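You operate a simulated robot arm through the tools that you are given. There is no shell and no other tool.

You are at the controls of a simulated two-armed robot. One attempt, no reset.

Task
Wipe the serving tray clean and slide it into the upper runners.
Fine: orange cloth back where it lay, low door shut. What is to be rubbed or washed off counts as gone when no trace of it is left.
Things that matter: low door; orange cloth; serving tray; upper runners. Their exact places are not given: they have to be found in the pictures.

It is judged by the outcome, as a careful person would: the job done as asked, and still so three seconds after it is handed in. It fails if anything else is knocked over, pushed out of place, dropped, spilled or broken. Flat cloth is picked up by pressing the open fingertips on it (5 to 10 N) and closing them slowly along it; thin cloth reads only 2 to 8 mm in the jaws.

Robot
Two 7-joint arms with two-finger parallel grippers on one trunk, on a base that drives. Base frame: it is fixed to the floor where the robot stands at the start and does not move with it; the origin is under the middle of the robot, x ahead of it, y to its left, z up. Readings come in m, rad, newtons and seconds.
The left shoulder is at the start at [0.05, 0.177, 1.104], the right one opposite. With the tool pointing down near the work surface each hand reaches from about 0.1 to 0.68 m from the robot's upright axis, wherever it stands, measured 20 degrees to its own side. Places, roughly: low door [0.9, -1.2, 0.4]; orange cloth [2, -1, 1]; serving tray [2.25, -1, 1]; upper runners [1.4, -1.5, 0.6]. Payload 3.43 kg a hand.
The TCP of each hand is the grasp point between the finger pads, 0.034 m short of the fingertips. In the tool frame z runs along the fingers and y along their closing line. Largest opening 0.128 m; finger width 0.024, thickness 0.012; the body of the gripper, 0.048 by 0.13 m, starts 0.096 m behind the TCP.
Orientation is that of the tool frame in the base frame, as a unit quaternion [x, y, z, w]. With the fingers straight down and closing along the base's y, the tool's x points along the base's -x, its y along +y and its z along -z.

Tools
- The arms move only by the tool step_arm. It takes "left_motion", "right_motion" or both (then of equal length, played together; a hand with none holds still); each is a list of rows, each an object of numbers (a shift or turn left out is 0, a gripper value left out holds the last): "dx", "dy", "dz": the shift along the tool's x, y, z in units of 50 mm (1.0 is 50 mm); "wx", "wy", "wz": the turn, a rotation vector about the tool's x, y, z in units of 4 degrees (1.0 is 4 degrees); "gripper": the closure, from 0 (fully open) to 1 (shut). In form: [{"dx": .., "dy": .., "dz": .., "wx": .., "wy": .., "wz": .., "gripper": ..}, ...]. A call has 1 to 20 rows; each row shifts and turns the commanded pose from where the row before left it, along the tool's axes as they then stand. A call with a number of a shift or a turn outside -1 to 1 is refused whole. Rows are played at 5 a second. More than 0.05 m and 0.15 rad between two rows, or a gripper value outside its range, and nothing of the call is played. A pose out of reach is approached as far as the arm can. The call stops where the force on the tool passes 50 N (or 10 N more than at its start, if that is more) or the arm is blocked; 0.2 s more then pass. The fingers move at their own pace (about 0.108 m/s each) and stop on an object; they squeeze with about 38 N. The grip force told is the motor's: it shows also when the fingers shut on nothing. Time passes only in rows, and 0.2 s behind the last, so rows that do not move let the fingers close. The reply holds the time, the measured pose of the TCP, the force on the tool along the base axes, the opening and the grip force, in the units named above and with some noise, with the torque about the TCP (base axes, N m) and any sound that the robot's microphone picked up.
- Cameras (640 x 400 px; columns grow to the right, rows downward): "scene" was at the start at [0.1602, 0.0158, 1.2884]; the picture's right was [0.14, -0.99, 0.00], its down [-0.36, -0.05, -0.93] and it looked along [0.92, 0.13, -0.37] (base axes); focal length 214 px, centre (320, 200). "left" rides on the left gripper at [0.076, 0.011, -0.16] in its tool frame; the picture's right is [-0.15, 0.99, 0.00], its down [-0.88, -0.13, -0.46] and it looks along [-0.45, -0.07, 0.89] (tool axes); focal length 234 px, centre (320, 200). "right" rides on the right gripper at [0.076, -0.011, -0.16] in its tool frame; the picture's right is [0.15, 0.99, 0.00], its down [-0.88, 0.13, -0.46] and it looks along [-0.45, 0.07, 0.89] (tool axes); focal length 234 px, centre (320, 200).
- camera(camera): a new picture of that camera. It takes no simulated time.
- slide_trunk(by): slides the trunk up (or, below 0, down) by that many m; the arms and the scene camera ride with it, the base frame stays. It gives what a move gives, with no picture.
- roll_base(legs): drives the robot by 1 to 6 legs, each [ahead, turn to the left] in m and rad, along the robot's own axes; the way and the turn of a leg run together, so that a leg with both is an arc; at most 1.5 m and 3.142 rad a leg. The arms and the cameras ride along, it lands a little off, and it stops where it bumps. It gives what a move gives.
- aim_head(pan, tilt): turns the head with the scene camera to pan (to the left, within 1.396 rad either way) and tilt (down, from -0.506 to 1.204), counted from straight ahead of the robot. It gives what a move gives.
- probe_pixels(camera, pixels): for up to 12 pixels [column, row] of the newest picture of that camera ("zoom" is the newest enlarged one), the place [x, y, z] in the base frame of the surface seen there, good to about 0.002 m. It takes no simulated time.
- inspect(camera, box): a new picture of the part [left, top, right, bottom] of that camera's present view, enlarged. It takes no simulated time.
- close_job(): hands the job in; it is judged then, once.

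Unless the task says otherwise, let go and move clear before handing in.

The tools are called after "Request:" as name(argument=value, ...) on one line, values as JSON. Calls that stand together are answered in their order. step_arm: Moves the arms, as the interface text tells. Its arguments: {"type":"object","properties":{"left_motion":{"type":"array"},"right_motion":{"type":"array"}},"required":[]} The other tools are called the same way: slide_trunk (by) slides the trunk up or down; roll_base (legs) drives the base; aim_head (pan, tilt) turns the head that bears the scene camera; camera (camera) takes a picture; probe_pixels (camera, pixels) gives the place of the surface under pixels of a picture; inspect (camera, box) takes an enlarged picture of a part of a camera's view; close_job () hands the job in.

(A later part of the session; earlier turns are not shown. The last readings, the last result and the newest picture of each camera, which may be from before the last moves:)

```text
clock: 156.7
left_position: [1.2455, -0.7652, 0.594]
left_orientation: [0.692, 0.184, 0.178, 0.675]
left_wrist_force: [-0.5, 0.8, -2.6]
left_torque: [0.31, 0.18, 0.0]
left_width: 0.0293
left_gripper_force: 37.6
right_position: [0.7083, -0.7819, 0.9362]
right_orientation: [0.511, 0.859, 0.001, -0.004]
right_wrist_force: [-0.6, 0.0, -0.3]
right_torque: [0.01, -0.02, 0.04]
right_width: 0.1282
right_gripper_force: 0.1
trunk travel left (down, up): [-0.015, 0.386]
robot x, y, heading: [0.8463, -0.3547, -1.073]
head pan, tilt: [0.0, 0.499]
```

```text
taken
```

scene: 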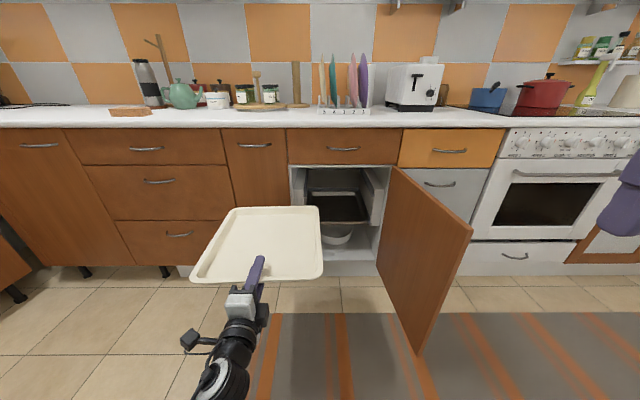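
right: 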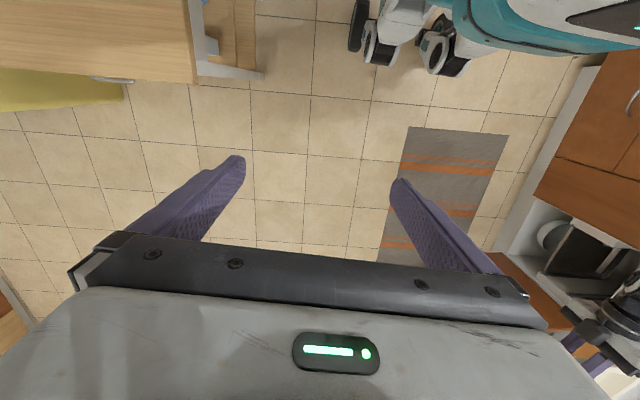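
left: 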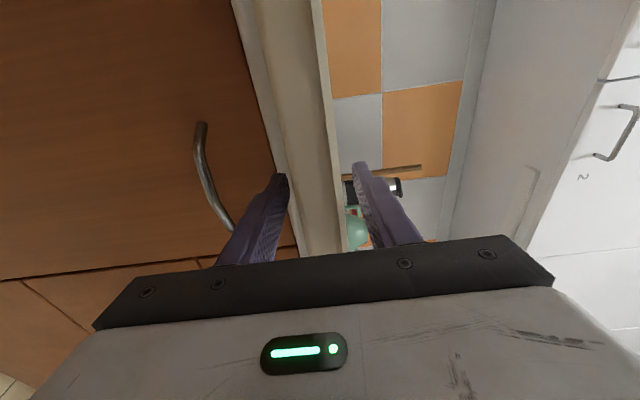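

The hand is nearly level again (1.5° nose-down). I correct that, raise the trunk so the tray clears the door top, and re-park the base 0.25 m further right so the arm need not reach across.

Request:
step_arm(left_motion=[{"wx": -0.37}, {}])

Request:
slide_trunk(by=0.2)

Request:
roll_base(legs=[[0, 0.52], [-0.5, 0], [0, -0.516]])

Request:
camera(camera="scene")

```text
clock: 157.3
left_position: [1.2453, -0.7647, 0.5947]
left_orientation: [0.683, 0.181, 0.181, 0.684]
left_wrist_force: [0.5, 0.2, -3.1]
left_torque: [0.31, 0.17, 0.0]
left_width: 0.0291
left_gripper_force: 37.6
right_position: [0.707, -0.7818, 0.9366]
right_orientation: [0.512, 0.859, 0.001, -0.004]
right_wrist_force: [0.2, -0.9, 0.7]
right_torque: [0.0, -0.01, 0.01]
right_width: 0.1281
right_gripper_force: 0.1
trunk travel left (down, up): [-0.015, 0.386]
robot x, y, heading: [0.8452, -0.3501, -1.079]
head pan, tilt: [0.0, 0.499]
```

```text
clock: 159.5
left_position: [1.2457, -0.764, 0.7944]
left_orientation: [0.683, 0.181, 0.18, 0.684]
left_wrist_force: [0.6, 0.7, -2.8]
left_torque: [0.35, 0.18, 0.0]
left_width: 0.0293
left_gripper_force: 37.6
right_position: [0.7093, -0.7822, 1.1354]
right_orientation: [0.511, 0.859, 0.002, -0.004]
right_wrist_force: [0.3, -1.1, -0.6]
right_torque: [-0.01, 0.02, -0.02]
right_width: 0.128
right_gripper_force: 0.0
trunk travel left (down, up): [-0.215, 0.186]
robot x, y, heading: [0.8471, -0.3539, -1.078]
head pan, tilt: [0.0, 0.499]
```

```text
clock: 165.3
left_position: [0.8321, -0.4964, 0.7934]
left_orientation: [0.681, 0.188, 0.187, 0.682]
left_wrist_force: [0.5, -1.0, -2.4]
left_torque: [0.31, 0.17, -0.04]
left_width: 0.0292
left_gripper_force: 37.8
right_position: [0.2949, -0.526, 1.1372]
right_orientation: [0.504, 0.864, 0.002, -0.004]
right_wrist_force: [0.7, 0.1, -0.4]
right_torque: [-0.02, 0.02, -0.03]
right_width: 0.1279
right_gripper_force: 0.1
trunk travel left (down, up): [-0.215, 0.186]
robot x, y, heading: [0.4232, -0.0975, -1.054]
head pan, tilt: [0.0, 0.499]
```

```text
taken
```

scene: 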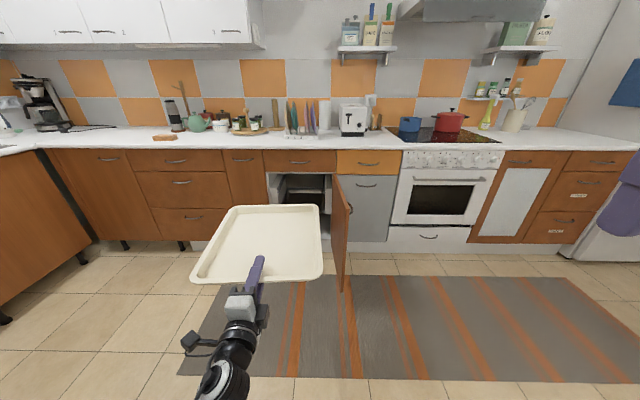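

Now u_r≈0.324 with the tray almost straight before the opening. I trim my heading by -0.016 and drive 0.4 m toward the cabinet.

Request:
roll_base(legs=[[0, -0.016], [0.4, 0]])

Request:
step_arm(left_motion=[{}])

```text
clock: 168.1
left_position: [1.0136, -0.8458, 0.7938]
left_orientation: [0.683, 0.182, 0.181, 0.684]
left_wrist_force: [-0.1, 0.0, -2.6]
left_torque: [0.33, 0.2, 0.03]
left_width: 0.0294
left_gripper_force: 38.1
right_position: [0.4771, -0.8653, 1.136]
right_orientation: [0.51, 0.86, 0.001, -0.004]
right_wrist_force: [0.2, -0.6, 0.3]
right_torque: [-0.01, 0.01, -0.01]
right_width: 0.1279
right_gripper_force: 0.0
trunk travel left (down, up): [-0.215, 0.186]
robot x, y, heading: [0.6129, -0.4399, -1.066]
head pan, tilt: [0.0, 0.499]
```

```text
clock: 168.5
left_position: [1.014, -0.8466, 0.7937]
left_orientation: [0.685, 0.183, 0.181, 0.682]
left_wrist_force: [0.2, 0.2, -2.6]
left_torque: [0.32, 0.16, -0.01]
left_width: 0.0293
left_gripper_force: 38.2
right_position: [0.4758, -0.8663, 1.1355]
right_orientation: [0.511, 0.86, 0.001, -0.004]
right_wrist_force: [0.6, 0.2, 0.2]
right_torque: [-0.02, 0.06, -0.01]
right_width: 0.1278
right_gripper_force: 0.1
trunk travel left (down, up): [-0.215, 0.186]
robot x, y, heading: [0.6105, -0.4352, -1.068]
head pan, tilt: [0.0, 0.499]
```

The TCP is at u 0.482 (want 0.476), yaw 1.1° off. I trim both, then lower the trunk to bring the tray to insertion height (clear of the door by 7 cm).

Request:
step_arm(left_motion=[{"wy": -0.27, "dx": -0.1}, {}])

Request:
slide_trunk(by=-0.19)

Request:
roll_base(legs=[[0.16, 0]])

Request:
camera(camera="scene")

```text
clock: 169.1
left_position: [1.0094, -0.8501, 0.7941]
left_orientation: [0.685, 0.176, 0.175, 0.685]
left_wrist_force: [-0.6, 0.3, -3.1]
left_torque: [0.31, 0.19, -0.01]
left_width: 0.0291
left_gripper_force: 37.9
right_position: [0.4767, -0.8668, 1.1357]
right_orientation: [0.51, 0.86, 0.001, -0.004]
right_wrist_force: [0.1, 0.4, -0.1]
right_torque: [0.03, 0.02, 0.01]
right_width: 0.1279
right_gripper_force: 0.1
trunk travel left (down, up): [-0.215, 0.186]
robot x, y, heading: [0.6147, -0.4381, -1.073]
head pan, tilt: [0.0, 0.499]
```

```text
clock: 171.2
left_position: [1.0084, -0.8483, 0.6034]
left_orientation: [0.685, 0.175, 0.175, 0.685]
left_wrist_force: [0.0, 0.1, -3.0]
left_torque: [0.35, 0.17, 0.03]
left_width: 0.0295
left_gripper_force: 37.9
right_position: [0.4759, -0.8653, 0.9449]
right_orientation: [0.51, 0.86, 0.002, -0.005]
right_wrist_force: [0.2, -0.1, -0.8]
right_torque: [-0.02, -0.02, 0.04]
right_width: 0.1277
right_gripper_force: 0.1
trunk travel left (down, up): [-0.025, 0.376]
robot x, y, heading: [0.6142, -0.4381, -1.069]
head pan, tilt: [0.0, 0.499]
```

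```text
clock: 172.6
left_position: [1.0838, -0.9889, 0.6037]
left_orientation: [0.684, 0.175, 0.174, 0.686]
left_wrist_force: [-0.5, -0.1, -2.3]
left_torque: [0.29, 0.17, -0.01]
left_width: 0.0292
left_gripper_force: 37.2
right_position: [0.5501, -1.0048, 0.9459]
right_orientation: [0.512, 0.859, 0.001, -0.004]
right_wrist_force: [0.9, -0.3, 0.1]
right_torque: [-0.04, 0.0, 0.02]
right_width: 0.1278
right_gripper_force: 0.0
trunk travel left (down, up): [-0.025, 0.376]
robot x, y, heading: [0.6888, -0.5735, -1.074]
head pan, tilt: [0.0, 0.499]
```

```text
taken
```

scene: 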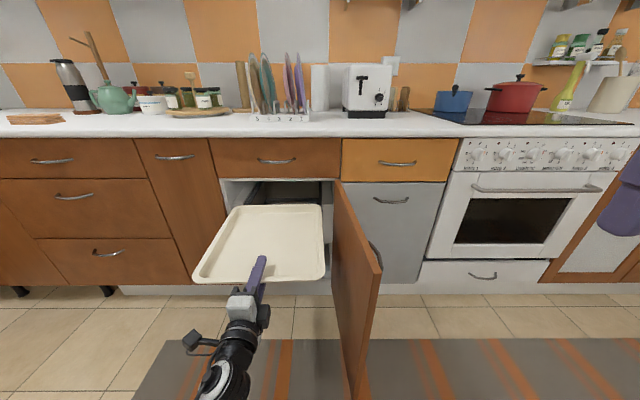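

The tray is right in front of the opening: TCP u 0.475, far edge about 5 cm before the cabinet face. I measure the rim against the opening before going in.

Request:
inspect(camera="scene", box=[185, 165, 345, 290])

Request:
probe_pixels(camera="zoom", pixels=[[170, 125], [120, 200], [80, 285], [60, 340], [455, 130], [462, 200], [470, 280], [250, 117], [400, 117], [130, 355], [300, 358], [440, 355]])

```text
3.20 times, centred on (265, 228) of scene
```

zoom: 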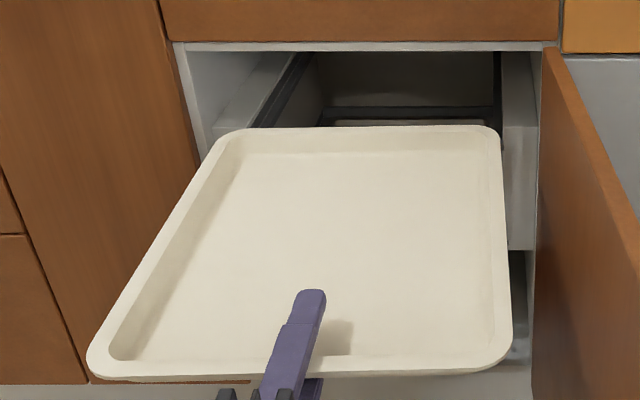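

```text
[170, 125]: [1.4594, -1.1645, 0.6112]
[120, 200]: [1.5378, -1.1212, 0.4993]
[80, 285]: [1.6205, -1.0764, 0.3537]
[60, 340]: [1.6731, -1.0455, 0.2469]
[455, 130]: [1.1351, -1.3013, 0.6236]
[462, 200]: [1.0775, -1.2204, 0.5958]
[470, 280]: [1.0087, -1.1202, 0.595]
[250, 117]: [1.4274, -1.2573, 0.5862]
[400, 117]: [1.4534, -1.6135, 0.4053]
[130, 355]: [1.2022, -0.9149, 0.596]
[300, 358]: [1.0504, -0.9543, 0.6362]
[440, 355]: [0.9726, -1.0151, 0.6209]
```

I probe the actual rim edges.

Request:
probe_pixels(camera="zoom", pixels=[[496, 165], [501, 230], [506, 300], [206, 172], [164, 240], [122, 306], [300, 129], [420, 129], [103, 362], [490, 362], [512, 160], [270, 85]])

```text
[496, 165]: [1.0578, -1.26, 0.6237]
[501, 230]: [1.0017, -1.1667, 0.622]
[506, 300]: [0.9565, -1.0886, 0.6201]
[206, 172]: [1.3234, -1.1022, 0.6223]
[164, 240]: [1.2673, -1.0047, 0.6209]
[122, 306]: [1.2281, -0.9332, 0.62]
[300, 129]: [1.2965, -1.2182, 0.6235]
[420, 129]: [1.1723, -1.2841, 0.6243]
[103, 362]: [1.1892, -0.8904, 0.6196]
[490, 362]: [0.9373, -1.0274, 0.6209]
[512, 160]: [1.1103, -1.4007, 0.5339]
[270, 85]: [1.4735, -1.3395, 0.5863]
```

Tray centre is about u 0.474 versus 0.479 for the runners, yaw within a degree, rim at z 0.62 (3 cm above the runner blocks). I shift 5 mm left and extend the arm into the opening.

Request:
step_arm(left_motion=[{"dx": 0.1, "dz": 0.3}, {"dz": 0.5}, {"dz": 0.5}, {"dz": 0.5}, {"dz": 0.5}, {}])

Request:
inspect(camera="scene", box=[185, 165, 345, 290])

```text
clock: 174.0
left_position: [1.1419, -1.0886, 0.6043]
left_orientation: [0.685, 0.176, 0.174, 0.685]
left_wrist_force: [-0.2, 0.9, -3.1]
left_torque: [0.29, 0.2, 0.01]
left_width: 0.0292
left_gripper_force: 38.0
right_position: [0.5498, -1.0049, 0.9454]
right_orientation: [0.511, 0.859, 0.001, -0.004]
right_wrist_force: [-1.1, 0.0, 0.2]
right_torque: [-0.01, 0.01, 0.01]
right_width: 0.1279
right_gripper_force: 0.0
trunk travel left (down, up): [-0.025, 0.376]
robot x, y, heading: [0.6881, -0.5752, -1.071]
head pan, tilt: [0.0, 0.499]
```

```text
3.20 times, centred on (265, 228) of scene
```

zoom: 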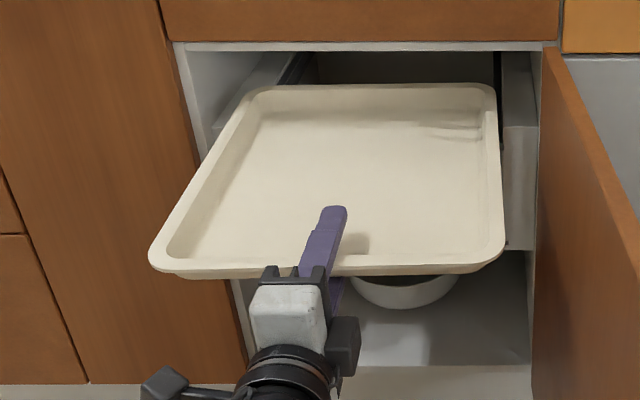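

The tray's far end has entered above the runner blocks freely. I extend further 7 cm.

Request:
step_arm(left_motion=[{"dz": 0.47}, {"dz": 0.47}, {"dz": 0.46}, {}])

Request:
camera(camera="scene")

```text
clock: 175.0
left_position: [1.1743, -1.1494, 0.6042]
left_orientation: [0.685, 0.176, 0.174, 0.685]
left_wrist_force: [0.2, 0.2, -3.5]
left_torque: [0.34, 0.15, -0.03]
left_width: 0.0292
left_gripper_force: 38.5
right_position: [0.551, -1.0043, 0.9454]
right_orientation: [0.512, 0.859, 0.001, -0.004]
right_wrist_force: [1.2, 0.3, 0.0]
right_torque: [-0.01, -0.02, -0.02]
right_width: 0.1277
right_gripper_force: 0.1
trunk travel left (down, up): [-0.025, 0.376]
robot x, y, heading: [0.6853, -0.5772, -1.071]
head pan, tilt: [0.0, 0.499]
```

```text
taken
```

scene: 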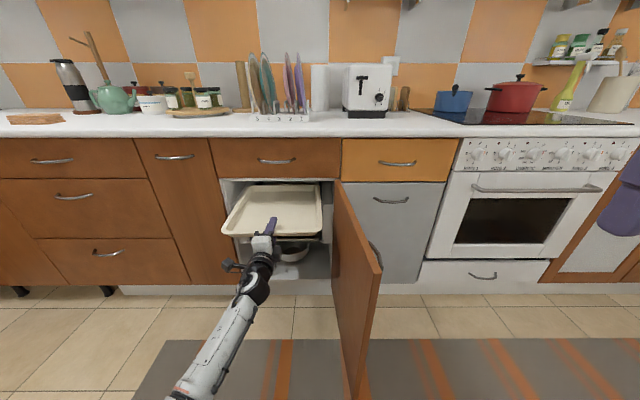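

Still no contact; TCP n 1.573, about 0.16 m to go. I extend another 6 cm, watching for the reach limit.

Request:
step_arm(left_motion=[{"dz": 0.4}, {"dz": 0.4}, {"dz": 0.4}, {}])

Request:
inspect(camera="scene", box=[200, 165, 350, 285])

```text
clock: 176.0
left_position: [1.2054, -1.2035, 0.6029]
left_orientation: [0.685, 0.174, 0.175, 0.685]
left_wrist_force: [0.7, -0.4, -2.1]
left_torque: [0.31, 0.22, 0.01]
left_width: 0.0293
left_gripper_force: 37.9
right_position: [0.5513, -1.0046, 0.9453]
right_orientation: [0.513, 0.859, 0.002, -0.004]
right_wrist_force: [1.0, 0.2, -0.4]
right_torque: [-0.03, -0.03, 0.01]
right_width: 0.128
right_gripper_force: 0.1
trunk travel left (down, up): [-0.025, 0.376]
robot x, y, heading: [0.6867, -0.5709, -1.071]
head pan, tilt: [0.0, 0.499]
```

```text
3.33 times, centred on (275, 225) of scene
```

zoom: 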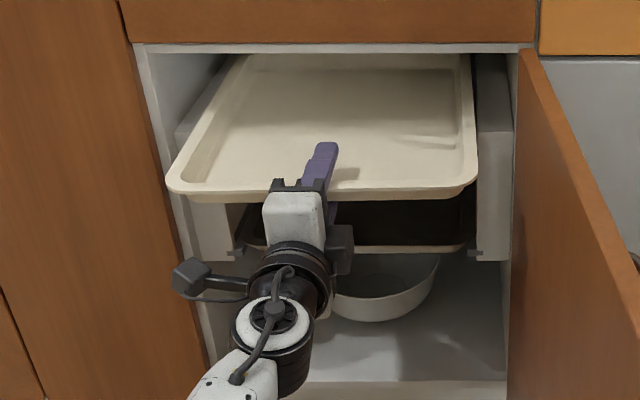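

Extension to 0.80 m works without contact; the near rim is at n 1.584. I roll the base 0.14 m forward, straight in.

Request:
roll_base(legs=[[0.14, 0]])

Request:
camera(camera="scene")

Request:
inspect(camera="scene", box=[190, 165, 340, 285])

```text
clock: 177.3
left_position: [1.2709, -1.3237, 0.6031]
left_orientation: [0.685, 0.176, 0.175, 0.685]
left_wrist_force: [0.0, -0.1, -2.9]
left_torque: [0.32, 0.2, -0.01]
left_width: 0.0292
left_gripper_force: 38.0
right_position: [0.6176, -1.1269, 0.9458]
right_orientation: [0.511, 0.86, 0.001, -0.004]
right_wrist_force: [-0.1, -0.5, 0.1]
right_torque: [-0.01, -0.01, -0.03]
right_width: 0.128
right_gripper_force: 0.0
trunk travel left (down, up): [-0.025, 0.376]
robot x, y, heading: [0.7539, -0.6958, -1.073]
head pan, tilt: [0.0, 0.499]
```

```text
taken
```

scene: 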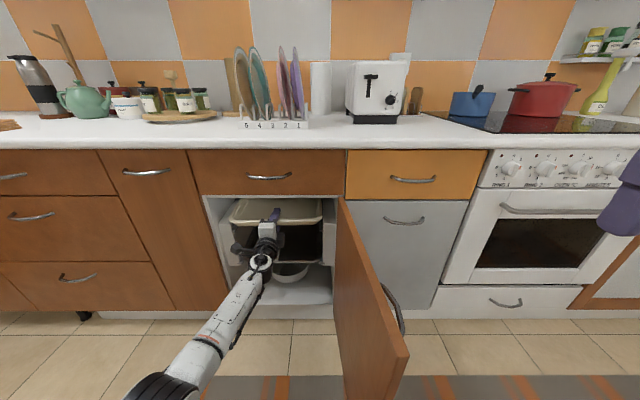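

```text
3.33 times, centred on (265, 225) of scene
```

zoom: 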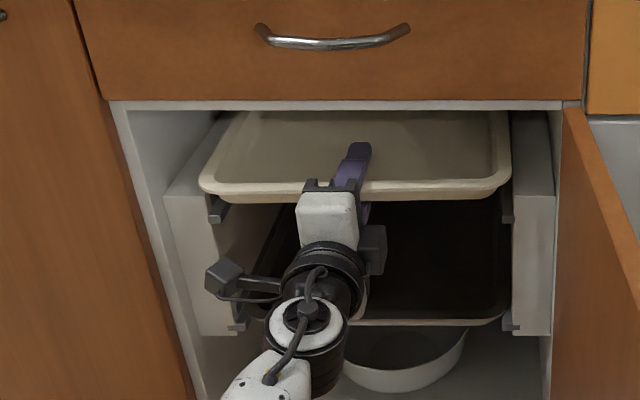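

Near rim is at n 1.721 with the tray hanging above both rails. I measure both sides before lowering.

Request:
probe_pixels(camera="zoom", pixels=[[207, 176], [222, 145], [238, 118], [503, 170], [501, 140], [498, 118], [190, 170], [175, 205], [535, 150], [520, 165], [220, 213], [507, 215]])

Request:
camera(camera="left")

```text
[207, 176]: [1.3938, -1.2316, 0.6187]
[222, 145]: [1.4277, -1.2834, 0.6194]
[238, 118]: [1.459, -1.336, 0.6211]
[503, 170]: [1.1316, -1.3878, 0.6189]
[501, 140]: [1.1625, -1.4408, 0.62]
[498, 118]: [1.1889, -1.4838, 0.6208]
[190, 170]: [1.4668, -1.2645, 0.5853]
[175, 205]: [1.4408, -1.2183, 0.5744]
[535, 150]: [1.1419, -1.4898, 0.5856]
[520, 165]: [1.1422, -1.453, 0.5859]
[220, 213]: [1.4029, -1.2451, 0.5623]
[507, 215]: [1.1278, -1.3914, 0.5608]
```

```text
taken
```

left: 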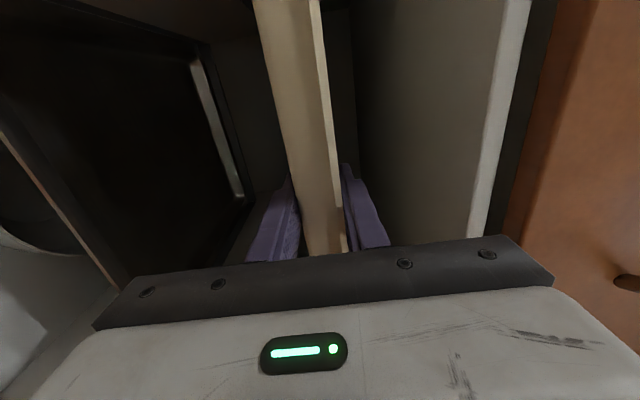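

I enlarge each side strongly to judge yaw and gaps between rim and blocks.

Request:
inspect(camera="scene", box=[210, 190, 270, 240])

Request:
probe_pixels(camera="zoom", pixels=[[150, 125], [180, 85], [210, 45], [160, 120], [190, 80], [120, 100], [170, 60], [190, 130]])

Request:
inspect(camera="scene", box=[290, 190, 350, 240])

```text
8.00 times, centred on (240, 215) of scene
```

zoom: 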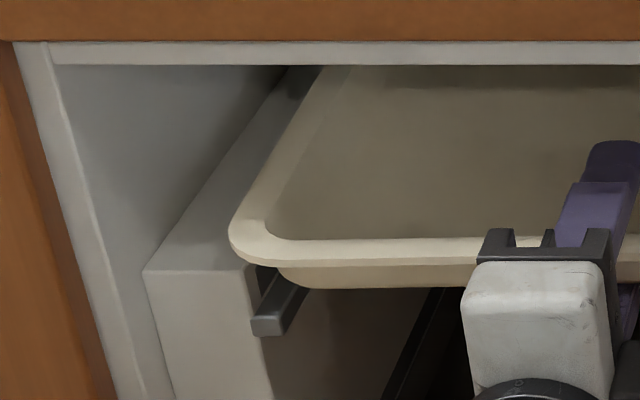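

```text
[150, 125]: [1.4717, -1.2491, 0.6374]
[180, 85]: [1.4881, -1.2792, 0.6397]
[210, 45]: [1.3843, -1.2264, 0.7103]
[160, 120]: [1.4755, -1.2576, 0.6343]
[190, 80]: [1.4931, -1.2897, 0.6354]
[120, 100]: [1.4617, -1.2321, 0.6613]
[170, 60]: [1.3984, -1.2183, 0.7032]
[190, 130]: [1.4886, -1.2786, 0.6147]
```

```text
8.00 times, centred on (320, 215) of scene
```

zoom: 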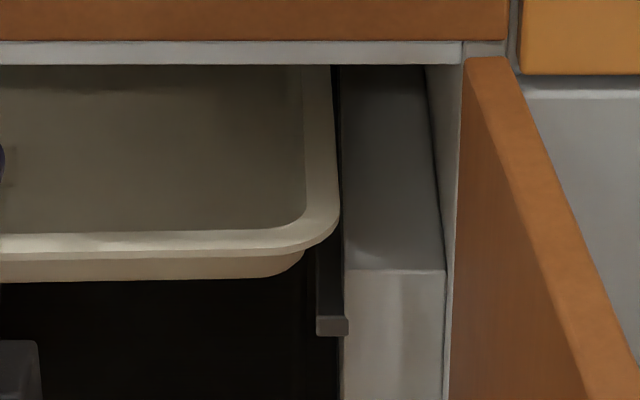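

I probe rim and block edges on this right-side enlargement, then the same on the left.

Request:
probe_pixels(camera="zoom", pixels=[[335, 195], [333, 150], [330, 110], [328, 75], [350, 255], [348, 190], [346, 130], [345, 85], [200, 250], [60, 255], [320, 325], [342, 325]])

Request:
inspect(camera="scene", box=[210, 190, 270, 240])

Request:
probe_pixels(camera="zoom", pixels=[[234, 232], [254, 190], [280, 145], [312, 85], [225, 258], [245, 200], [270, 150], [298, 95], [257, 325], [280, 325], [300, 262], [420, 262]])

```text
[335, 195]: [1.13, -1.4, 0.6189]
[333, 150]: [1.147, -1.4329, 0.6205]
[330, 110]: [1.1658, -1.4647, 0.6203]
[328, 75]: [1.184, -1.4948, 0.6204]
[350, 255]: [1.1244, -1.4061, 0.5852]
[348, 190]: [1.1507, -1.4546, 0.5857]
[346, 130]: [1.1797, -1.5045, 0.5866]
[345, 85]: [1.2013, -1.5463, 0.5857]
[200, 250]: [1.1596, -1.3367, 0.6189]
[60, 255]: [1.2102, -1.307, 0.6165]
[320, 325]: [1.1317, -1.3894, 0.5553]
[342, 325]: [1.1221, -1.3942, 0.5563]
```

```text
8.00 times, centred on (240, 215) of scene
```

zoom: 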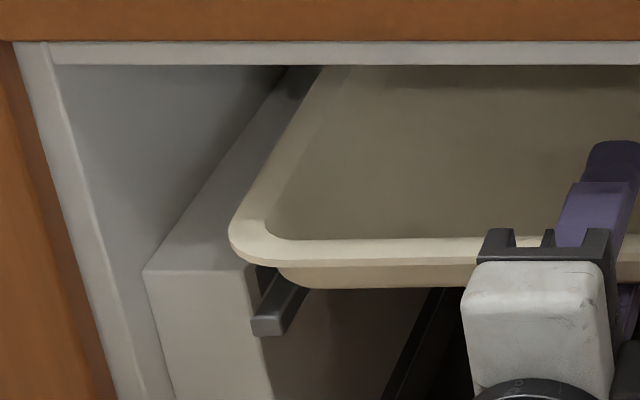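

```text
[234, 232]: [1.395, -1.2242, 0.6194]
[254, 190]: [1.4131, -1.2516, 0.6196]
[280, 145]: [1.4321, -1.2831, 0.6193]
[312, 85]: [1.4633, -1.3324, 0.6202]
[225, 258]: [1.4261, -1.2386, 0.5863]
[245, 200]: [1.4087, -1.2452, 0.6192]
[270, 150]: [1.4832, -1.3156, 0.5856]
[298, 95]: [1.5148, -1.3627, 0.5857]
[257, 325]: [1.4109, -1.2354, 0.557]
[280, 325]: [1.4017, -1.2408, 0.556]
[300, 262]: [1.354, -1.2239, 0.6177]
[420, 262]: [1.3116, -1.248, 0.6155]
```

Left/right rim edges come out at u≈0.641 and 0.317, so the centre is right at 0.479; the yaw may be 1–2° off (far end to the left). I zoom in finer on both rim edges to settle it.

Request:
inspect(camera="scene", box=[225, 195, 249, 225])

Request:
inspect(camera="scene", box=[308, 195, 332, 225])

```text
13.33 times, centred on (237, 210) of scene
```

zoom: 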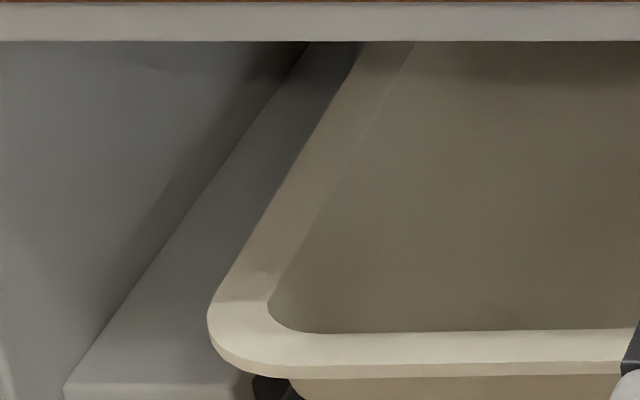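

```text
13.33 times, centred on (320, 210) of scene
```

zoom: 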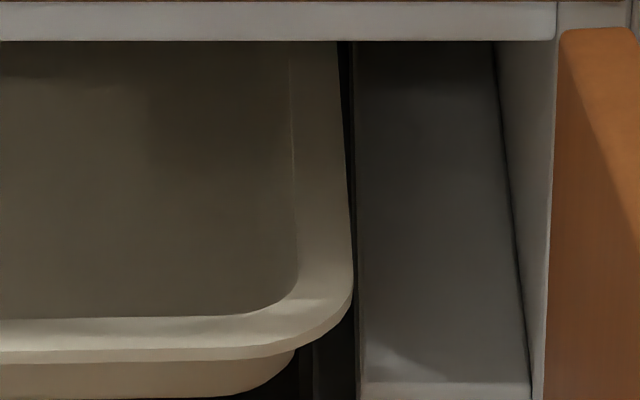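

The fine views show the far end turned about 1.5° to the left. I rotate the hand 1.5° right, shift 1.5 mm left, and extend a further 2 cm.

Request:
step_arm(left_motion=[{"wy": -0.38, "dx": 0.03}, {"dz": 0.2}, {"dz": 0.2}, {}])

Request:
inspect(camera="scene", box=[225, 195, 249, 225])

Request:
inspect(camera="scene", box=[308, 195, 332, 225])

```text
clock: 178.3
left_position: [1.2817, -1.3411, 0.6013]
left_orientation: [0.688, 0.167, 0.165, 0.687]
left_wrist_force: [-0.3, 0.1, -2.2]
left_torque: [0.33, 0.21, 0.0]
left_width: 0.0292
left_gripper_force: 37.7
right_position: [0.6185, -1.1266, 0.9455]
right_orientation: [0.511, 0.859, 0.0, -0.004]
right_wrist_force: [-0.4, 0.3, 0.6]
right_torque: [-0.02, -0.01, -0.02]
right_width: 0.1279
right_gripper_force: 0.0
trunk travel left (down, up): [-0.025, 0.376]
robot x, y, heading: [0.7518, -0.6953, -1.07]
head pan, tilt: [0.0, 0.499]
```

```text
13.33 times, centred on (237, 210) of scene
```

zoom: 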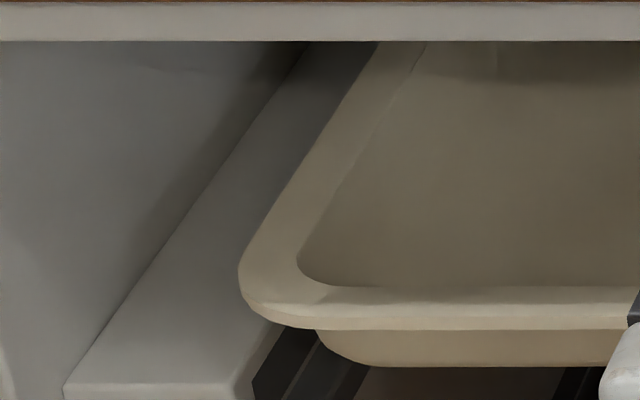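

```text
13.33 times, centred on (320, 210) of scene
```

zoom: 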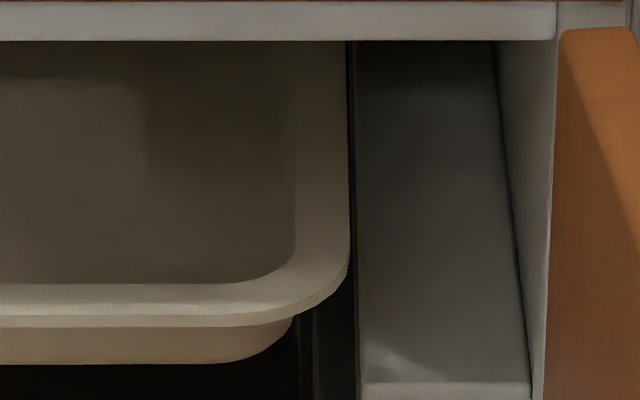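

Right rim edge now runs parallel to the block edge and the left within 0.5°. I extend the remaining 2.5 cm so the near rim sits level with the rail fronts.

Request:
step_arm(left_motion=[{"dz": 0.25}, {"dz": 0.25}, {}])

Request:
inspect(camera="scene", box=[190, 165, 340, 285])

```text
clock: 179.1
left_position: [1.2916, -1.3574, 0.6018]
left_orientation: [0.688, 0.166, 0.165, 0.687]
left_wrist_force: [0.0, -0.2, -2.3]
left_torque: [0.31, 0.18, 0.0]
left_width: 0.0295
left_gripper_force: 38.0
left hand out of reach, approached as far as the arm can: row 2
right_position: [0.6172, -1.1268, 0.9453]
right_orientation: [0.511, 0.86, 0.001, -0.004]
right_wrist_force: [0.3, -0.3, 0.6]
right_torque: [-0.01, 0.02, 0.01]
right_width: 0.1279
right_gripper_force: 0.0
trunk travel left (down, up): [-0.025, 0.376]
robot x, y, heading: [0.753, -0.6964, -1.072]
head pan, tilt: [0.0, 0.499]
```

```text
3.33 times, centred on (265, 225) of scene
```

zoom: 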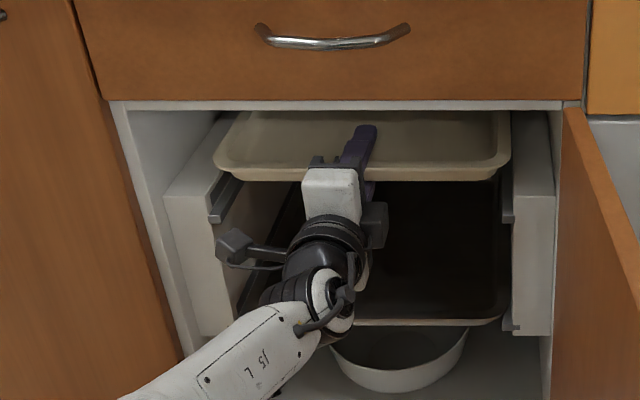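

The arm is at its reach limit with the near rim at n 1.761. To have room for lowering, I draw the arm back 3 cm and roll the base 4 cm forward.

Request:
step_arm(left_motion=[{"dz": -0.3}, {"dz": -0.3}, {}])

Request:
roll_base(legs=[[0.04, 0]])

Request:
camera(camera="scene")

Request:
inspect(camera="scene", box=[190, 175, 350, 285])

```text
clock: 179.9
left_position: [1.2791, -1.3304, 0.6041]
left_orientation: [0.687, 0.167, 0.167, 0.687]
left_wrist_force: [-0.5, 0.5, -3.5]
left_torque: [0.34, 0.16, 0.0]
left_width: 0.0295
left_gripper_force: 37.9
right_position: [0.6175, -1.1259, 0.946]
right_orientation: [0.512, 0.859, 0.001, -0.005]
right_wrist_force: [-0.8, 0.2, -0.1]
right_torque: [-0.01, -0.01, 0.01]
right_width: 0.128
right_gripper_force: 0.1
trunk travel left (down, up): [-0.025, 0.376]
robot x, y, heading: [0.7552, -0.6958, -1.07]
head pan, tilt: [0.0, 0.499]
```

```text
clock: 180.8
left_position: [1.2968, -1.3666, 0.6033]
left_orientation: [0.687, 0.166, 0.164, 0.688]
left_wrist_force: [0.2, -0.1, -2.9]
left_torque: [0.34, 0.16, 0.0]
left_width: 0.0297
left_gripper_force: 38.1
right_position: [0.6373, -1.1624, 0.9451]
right_orientation: [0.511, 0.86, 0.002, -0.004]
right_wrist_force: [-0.9, -0.5, -0.4]
right_torque: [0.0, -0.02, 0.01]
right_width: 0.1279
right_gripper_force: 0.1
trunk travel left (down, up): [-0.025, 0.376]
robot x, y, heading: [0.7746, -0.731, -1.072]
head pan, tilt: [0.0, 0.499]
```

```text
taken
```

scene: 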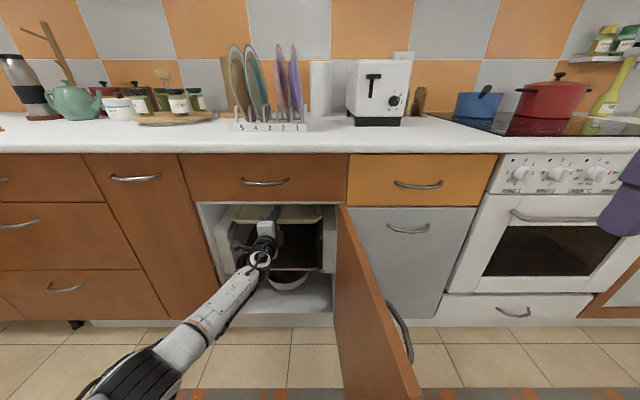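

```text
3.64 times, centred on (270, 230) of scene
```

zoom: 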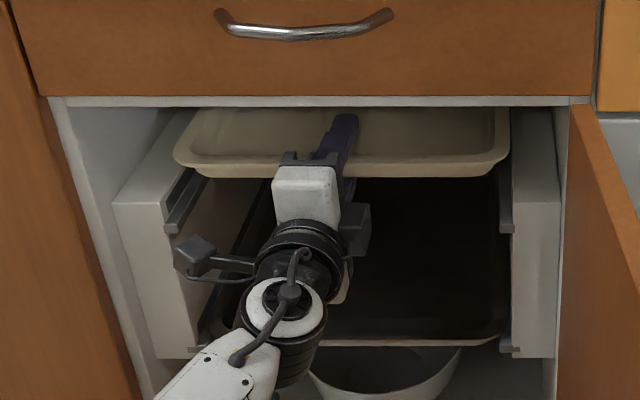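

TCP n 1.822, so the near rim is at about 1.771, just behind the rail fronts. I check the rim/block alignment once more before lowering.

Request:
inspect(camera="scene", box=[218, 197, 250, 227])

Request:
probe_pixels(camera="zoom", pixels=[[215, 230], [255, 170], [300, 110], [335, 60], [150, 270], [180, 225]])

Request:
inspect(camera="scene", box=[304, 197, 336, 227])

Request:
probe_pixels(camera="zoom", pixels=[[345, 210], [345, 160], [344, 110], [343, 70], [370, 270], [368, 200], [365, 120]])

```text
13.33 times, centred on (234, 212) of scene
```

zoom: 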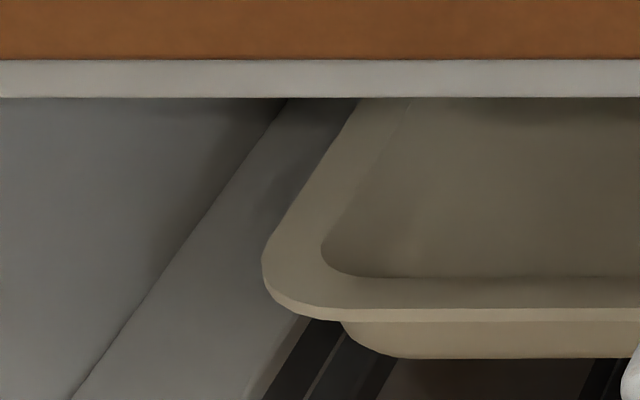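

```text
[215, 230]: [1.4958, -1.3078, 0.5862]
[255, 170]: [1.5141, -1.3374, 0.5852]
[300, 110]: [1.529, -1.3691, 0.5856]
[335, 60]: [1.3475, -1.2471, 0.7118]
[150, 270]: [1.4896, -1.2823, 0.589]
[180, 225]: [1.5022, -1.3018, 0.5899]
```

```text
13.33 times, centred on (320, 212) of scene
```

zoom: 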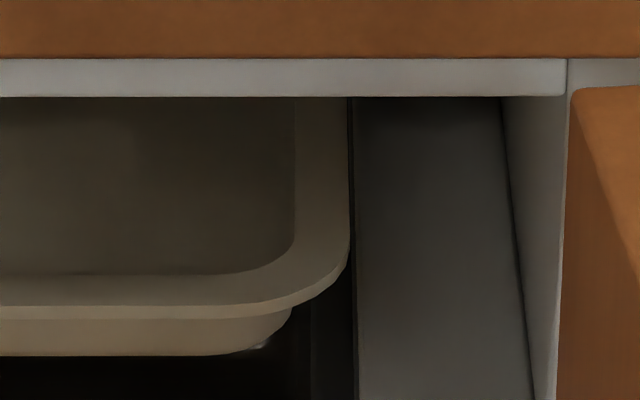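

```text
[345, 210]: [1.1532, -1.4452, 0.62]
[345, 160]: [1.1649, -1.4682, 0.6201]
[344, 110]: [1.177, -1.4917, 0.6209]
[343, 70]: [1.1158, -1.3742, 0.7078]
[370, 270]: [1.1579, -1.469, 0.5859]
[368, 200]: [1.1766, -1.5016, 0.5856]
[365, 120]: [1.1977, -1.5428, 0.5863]
```

Right rim reads u≈0.3155; I probe the left rim on its enlargement again.

Request:
inspect(camera="scene", box=[218, 197, 250, 227])

Request:
probe_pixels(camera="zoom", pixels=[[272, 245], [290, 210], [315, 172], [345, 125], [358, 105], [280, 225], [300, 195], [330, 148]])

```text
13.33 times, centred on (234, 212) of scene
```

zoom: 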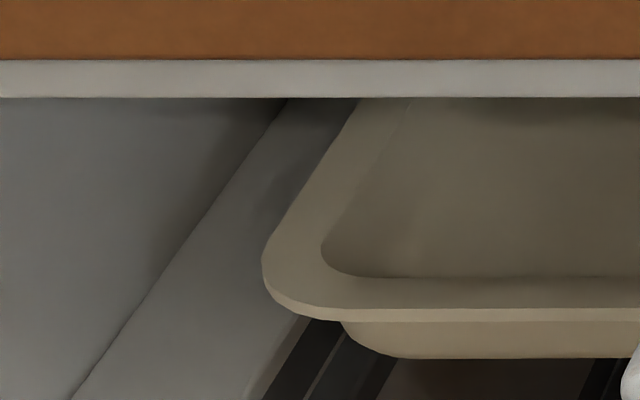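

```text
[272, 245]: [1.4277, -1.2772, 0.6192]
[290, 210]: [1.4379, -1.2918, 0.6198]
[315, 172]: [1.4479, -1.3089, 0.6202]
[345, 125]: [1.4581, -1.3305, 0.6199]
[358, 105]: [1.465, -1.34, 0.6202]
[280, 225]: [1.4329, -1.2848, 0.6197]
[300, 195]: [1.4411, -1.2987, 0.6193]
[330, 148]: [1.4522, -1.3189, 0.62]
```

Left edge 0.641, right edge 0.3145: centre 0.478 and yaw straight. I shift 1 mm left and lower between the blocks toward the ledges.

Request:
step_arm(left_motion=[{"dx": 0.02, "dy": -0.2}, {"dy": -0.25}, {"dy": -0.2}, {"dy": -0.15}, {}])

Request:
inspect(camera="scene", box=[190, 175, 350, 285])

```text
clock: 182.0
left_position: [1.2988, -1.3673, 0.564]
left_orientation: [0.687, 0.166, 0.165, 0.688]
left_wrist_force: [-1.0, 1.2, -1.2]
left_torque: [-0.16, -0.05, -0.07]
left_width: 0.0291
left_gripper_force: 38.0
right_position: [0.6377, -1.1619, 0.9456]
right_orientation: [0.511, 0.859, 0.002, -0.005]
right_wrist_force: [0.5, 0.6, -0.6]
right_torque: [0.0, -0.01, -0.02]
right_width: 0.128
right_gripper_force: 0.1
trunk travel left (down, up): [-0.025, 0.376]
robot x, y, heading: [0.7738, -0.7342, -1.075]
head pan, tilt: [0.0, 0.499]
```

```text
3.64 times, centred on (270, 230) of scene
```

zoom: 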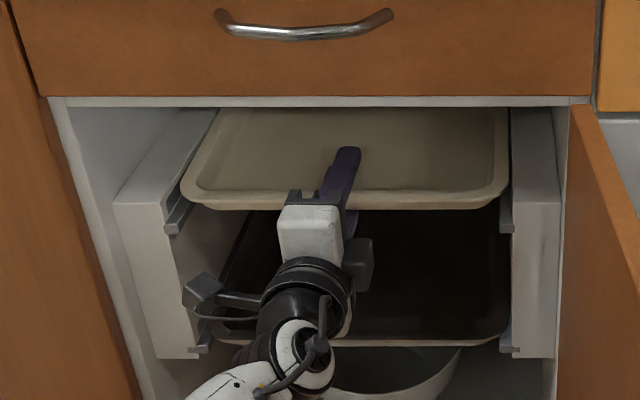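

At z 0.564 the readings changed: Fz from -3 to -1.2 N and the pitch torque reversed — that means light contact at the far edge, before the rim should be on the ledges. I look with the left wrist camera and enlarge the scene.

Request:
camera(camera="left")

Request:
inspect(camera="scene", box=[215, 195, 265, 235])

Request:
inspect(camera="scene", box=[290, 195, 340, 235])

```text
taken
```

left: 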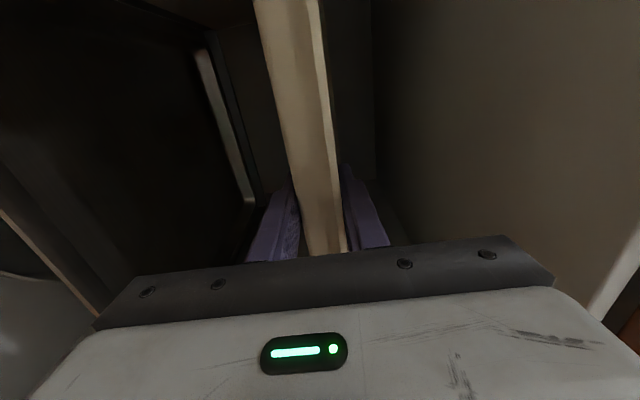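

```text
10.00 times, centred on (240, 215) of scene
```

zoom: 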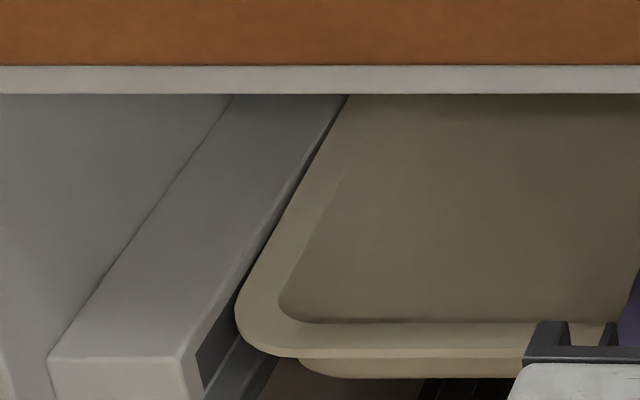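

```text
10.00 times, centred on (315, 215) of scene
```

zoom: 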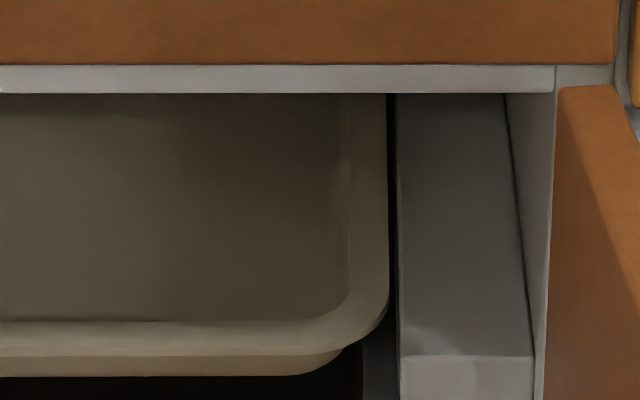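

The left gap narrows toward the far end at zoom (345,100), so the far-left of the rim may be catching on the block edge. I probe both rims at this height.

Request:
probe_pixels(camera="zoom", pixels=[[384, 280], [384, 230], [384, 180], [384, 130], [384, 100], [402, 300], [402, 230], [401, 160], [400, 110]])

Request:
inspect(camera="scene", box=[222, 200, 252, 225])

Request:
probe_pixels(camera="zoom", pixels=[[240, 280], [290, 200], [330, 140], [360, 90], [372, 70], [200, 300], [260, 205], [310, 130], [345, 75]])

```text
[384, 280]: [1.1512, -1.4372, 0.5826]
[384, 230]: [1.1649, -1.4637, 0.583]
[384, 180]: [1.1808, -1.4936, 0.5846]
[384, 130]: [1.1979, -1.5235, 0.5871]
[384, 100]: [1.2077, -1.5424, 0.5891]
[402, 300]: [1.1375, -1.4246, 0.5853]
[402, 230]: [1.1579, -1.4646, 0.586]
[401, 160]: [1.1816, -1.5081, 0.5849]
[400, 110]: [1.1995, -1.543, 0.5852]
```

```text
16.00 times, centred on (237, 212) of scene
```

zoom: 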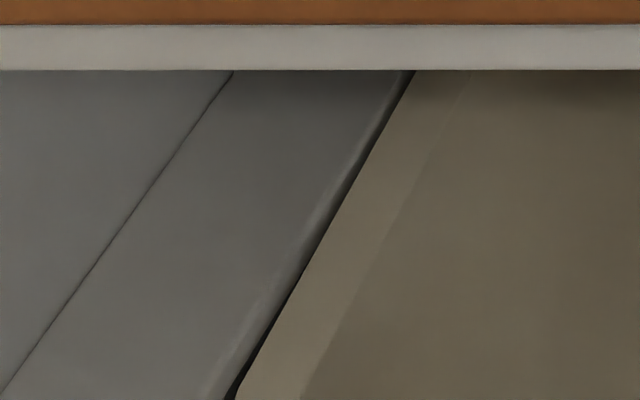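

```text
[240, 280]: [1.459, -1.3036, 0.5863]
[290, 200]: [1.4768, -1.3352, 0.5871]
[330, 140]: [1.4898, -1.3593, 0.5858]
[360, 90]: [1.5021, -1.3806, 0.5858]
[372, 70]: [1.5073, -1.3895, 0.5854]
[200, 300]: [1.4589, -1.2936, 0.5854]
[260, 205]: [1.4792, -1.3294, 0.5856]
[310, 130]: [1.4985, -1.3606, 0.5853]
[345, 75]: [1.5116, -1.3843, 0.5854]
```

The right rim rises from z 0.583 to 0.589 going in, so the tray's far end is resting on something about 1 cm too high; sideways it is centred (5 mm gaps). I probe the back of the cabinet through the left wrist camera to see what is there.

Request:
probe_pixels(camera="left", pixels=[[360, 60], [355, 120], [345, 20], [250, 60], [225, 60], [205, 60], [245, 150], [270, 150], [420, 100], [240, 30], [265, 190], [350, 5]])

Request:
inspect(camera="left", box=[180, 0, 440, 200])

```text
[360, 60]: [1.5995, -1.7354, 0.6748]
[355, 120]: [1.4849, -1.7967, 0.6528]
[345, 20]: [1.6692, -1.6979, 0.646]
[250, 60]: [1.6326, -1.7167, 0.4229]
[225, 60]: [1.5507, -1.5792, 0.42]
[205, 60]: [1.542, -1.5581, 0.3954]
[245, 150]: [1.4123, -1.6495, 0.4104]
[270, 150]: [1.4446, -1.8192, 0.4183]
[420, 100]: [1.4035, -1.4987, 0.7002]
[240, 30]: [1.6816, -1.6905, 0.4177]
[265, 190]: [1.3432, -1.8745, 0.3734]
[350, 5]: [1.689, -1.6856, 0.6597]
```

```text
2.00 times, centred on (310, 100) of left
```

zoom: 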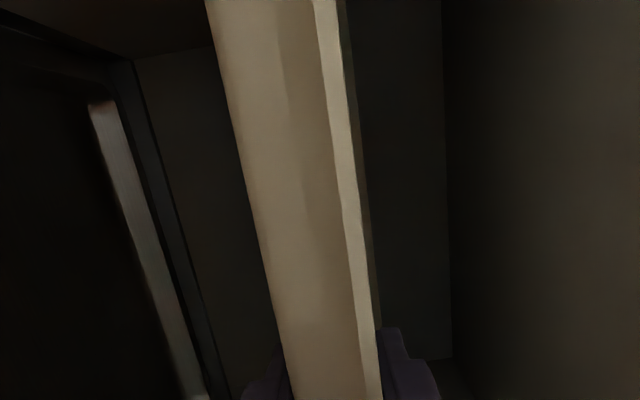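

The back wall is at n 2.29 and the lower tray's far rim at about 2.12, so depth is not the problem. I check the left rim's heights, to see whether the tray is tilted sideways onto a block.

Request:
probe_pixels(camera="zoom", pixels=[[300, 60], [320, 10]])

Request:
inspect(camera="scene", box=[222, 200, 252, 225])

Request:
probe_pixels(camera="zoom", pixels=[[265, 370], [300, 310], [330, 255], [360, 200], [390, 145], [415, 95], [250, 350], [290, 285], [340, 195], [385, 115], [240, 365], [395, 95]])

```text
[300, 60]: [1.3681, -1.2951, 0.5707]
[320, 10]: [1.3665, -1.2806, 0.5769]
```

```text
16.00 times, centred on (237, 212) of scene
```

zoom: 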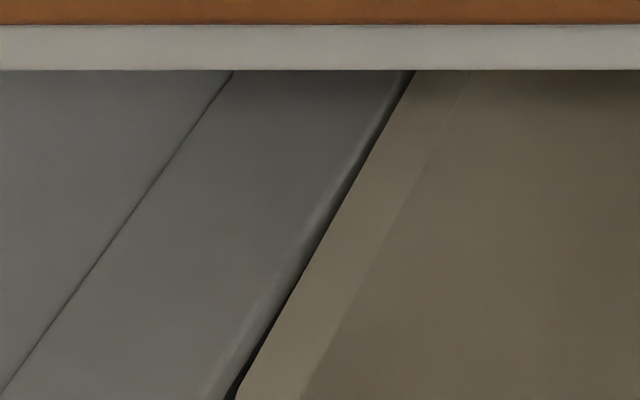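

```text
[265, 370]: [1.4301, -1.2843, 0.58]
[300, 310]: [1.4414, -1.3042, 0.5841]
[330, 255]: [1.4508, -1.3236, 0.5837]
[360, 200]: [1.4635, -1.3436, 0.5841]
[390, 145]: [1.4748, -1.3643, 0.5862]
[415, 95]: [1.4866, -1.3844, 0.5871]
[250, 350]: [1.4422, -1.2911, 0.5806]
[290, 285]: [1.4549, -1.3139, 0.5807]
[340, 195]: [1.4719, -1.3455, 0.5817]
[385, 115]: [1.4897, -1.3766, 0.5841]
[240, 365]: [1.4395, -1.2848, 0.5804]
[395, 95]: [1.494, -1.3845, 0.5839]
```

Both rims rise equally toward the back (no sideways tilt), so the far edge alone is sitting on something. I lift 2 cm, draw back 2.5 cm and lower again to see whether the contact goes away.

Request:
step_arm(left_motion=[{"dy": 0.4}, {"dz": -0.25}, {"dz": -0.25}, {}])

Request:
step_arm(left_motion=[{"dy": -0.2}, {"dy": -0.2}, {}])

```text
clock: 183.0
left_position: [1.2875, -1.344, 0.5837]
left_orientation: [0.688, 0.166, 0.165, 0.687]
left_wrist_force: [0.6, -0.3, -2.0]
left_torque: [0.32, 0.18, 0.03]
left_width: 0.0293
left_gripper_force: 37.8
right_position: [0.6368, -1.1608, 0.9458]
right_orientation: [0.512, 0.859, 0.002, -0.004]
right_wrist_force: [-0.6, 0.6, 0.6]
right_torque: [-0.02, -0.01, 0.0]
right_width: 0.1281
right_gripper_force: 0.1
trunk travel left (down, up): [-0.025, 0.376]
robot x, y, heading: [0.7739, -0.7305, -1.075]
head pan, tilt: [0.0, 0.499]
```

```text
clock: 183.8
left_position: [1.2863, -1.3446, 0.5649]
left_orientation: [0.687, 0.166, 0.165, 0.688]
left_wrist_force: [-0.6, -0.4, -3.3]
left_torque: [0.38, 0.15, 0.0]
left_width: 0.0297
left_gripper_force: 38.0
right_position: [0.6363, -1.1612, 0.9457]
right_orientation: [0.512, 0.859, 0.002, -0.003]
right_wrist_force: [-0.3, -0.8, -0.1]
right_torque: [0.04, -0.01, 0.0]
right_width: 0.1281
right_gripper_force: 0.1
trunk travel left (down, up): [-0.025, 0.376]
robot x, y, heading: [0.7698, -0.7313, -1.069]
head pan, tilt: [0.0, 0.499]
```

Free again (Fz -3.3, torque back to normal): there is a stop at the back of the rails, just past where the far edge now is (n≈2.094). I lower onto the ledges here in small steps.

Request:
step_arm(left_motion=[{"dy": -0.15}, {"dy": -0.1}, {}])

Request:
inspect(camera="scene", box=[190, 175, 350, 285])

```text
clock: 184.6
left_position: [1.287, -1.3431, 0.5514]
left_orientation: [0.688, 0.166, 0.164, 0.687]
left_wrist_force: [0.4, 0.1, -3.5]
left_torque: [0.33, 0.18, -0.03]
left_width: 0.0293
left_gripper_force: 37.6
right_position: [0.6372, -1.162, 0.9453]
right_orientation: [0.512, 0.859, 0.002, -0.004]
right_wrist_force: [0.4, -0.1, 0.1]
right_torque: [0.05, -0.02, 0.06]
right_width: 0.128
right_gripper_force: 0.1
trunk travel left (down, up): [-0.025, 0.376]
robot x, y, heading: [0.7733, -0.7355, -1.07]
head pan, tilt: [0.0, 0.499]
```

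```text
3.64 times, centred on (270, 230) of scene
```

zoom: 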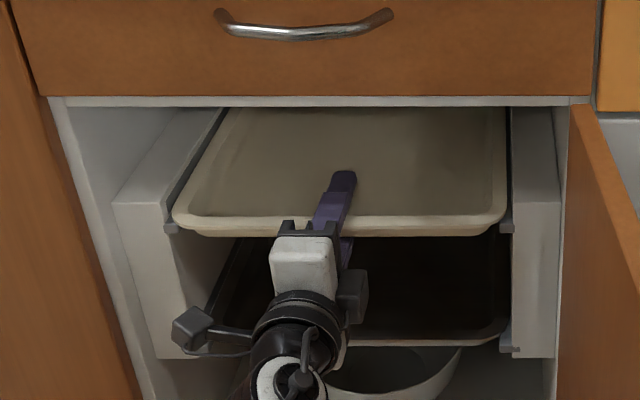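

Rim now sits about 5 mm above the ledges, centred between the blocks. I lower the rest in 2.5 mm steps.

Request:
step_arm(left_motion=[{"dy": -0.05}, {}])

Request:
step_arm(left_motion=[{"dy": -0.05}, {}])

```text
clock: 185.2
left_position: [1.2882, -1.3435, 0.5496]
left_orientation: [0.687, 0.167, 0.165, 0.688]
left_wrist_force: [0.7, -0.9, -1.4]
left_torque: [0.44, 0.03, -0.02]
left_width: 0.0296
left_gripper_force: 37.6
right_position: [0.6367, -1.1614, 0.9467]
right_orientation: [0.511, 0.859, 0.0, -0.004]
right_wrist_force: [0.9, -0.5, -0.1]
right_torque: [0.02, -0.03, 0.01]
right_width: 0.128
right_gripper_force: 0.0
trunk travel left (down, up): [-0.025, 0.376]
robot x, y, heading: [0.7706, -0.7318, -1.071]
head pan, tilt: [0.0, 0.499]
```

```text
clock: 185.8
left_position: [1.2874, -1.3443, 0.5488]
left_orientation: [0.685, 0.167, 0.166, 0.689]
left_wrist_force: [3.2, 1.9, 7.8]
left_torque: [0.75, 0.17, -0.27]
left_width: 0.0293
left_gripper_force: 38.0
right_position: [0.6369, -1.1602, 0.9466]
right_orientation: [0.511, 0.86, 0.001, -0.004]
right_wrist_force: [0.2, 0.4, -0.6]
right_torque: [0.02, 0.0, 0.01]
right_width: 0.1278
right_gripper_force: 0.0
trunk travel left (down, up): [-0.025, 0.376]
robot x, y, heading: [0.7694, -0.7297, -1.074]
head pan, tilt: [0.0, 0.499]
```

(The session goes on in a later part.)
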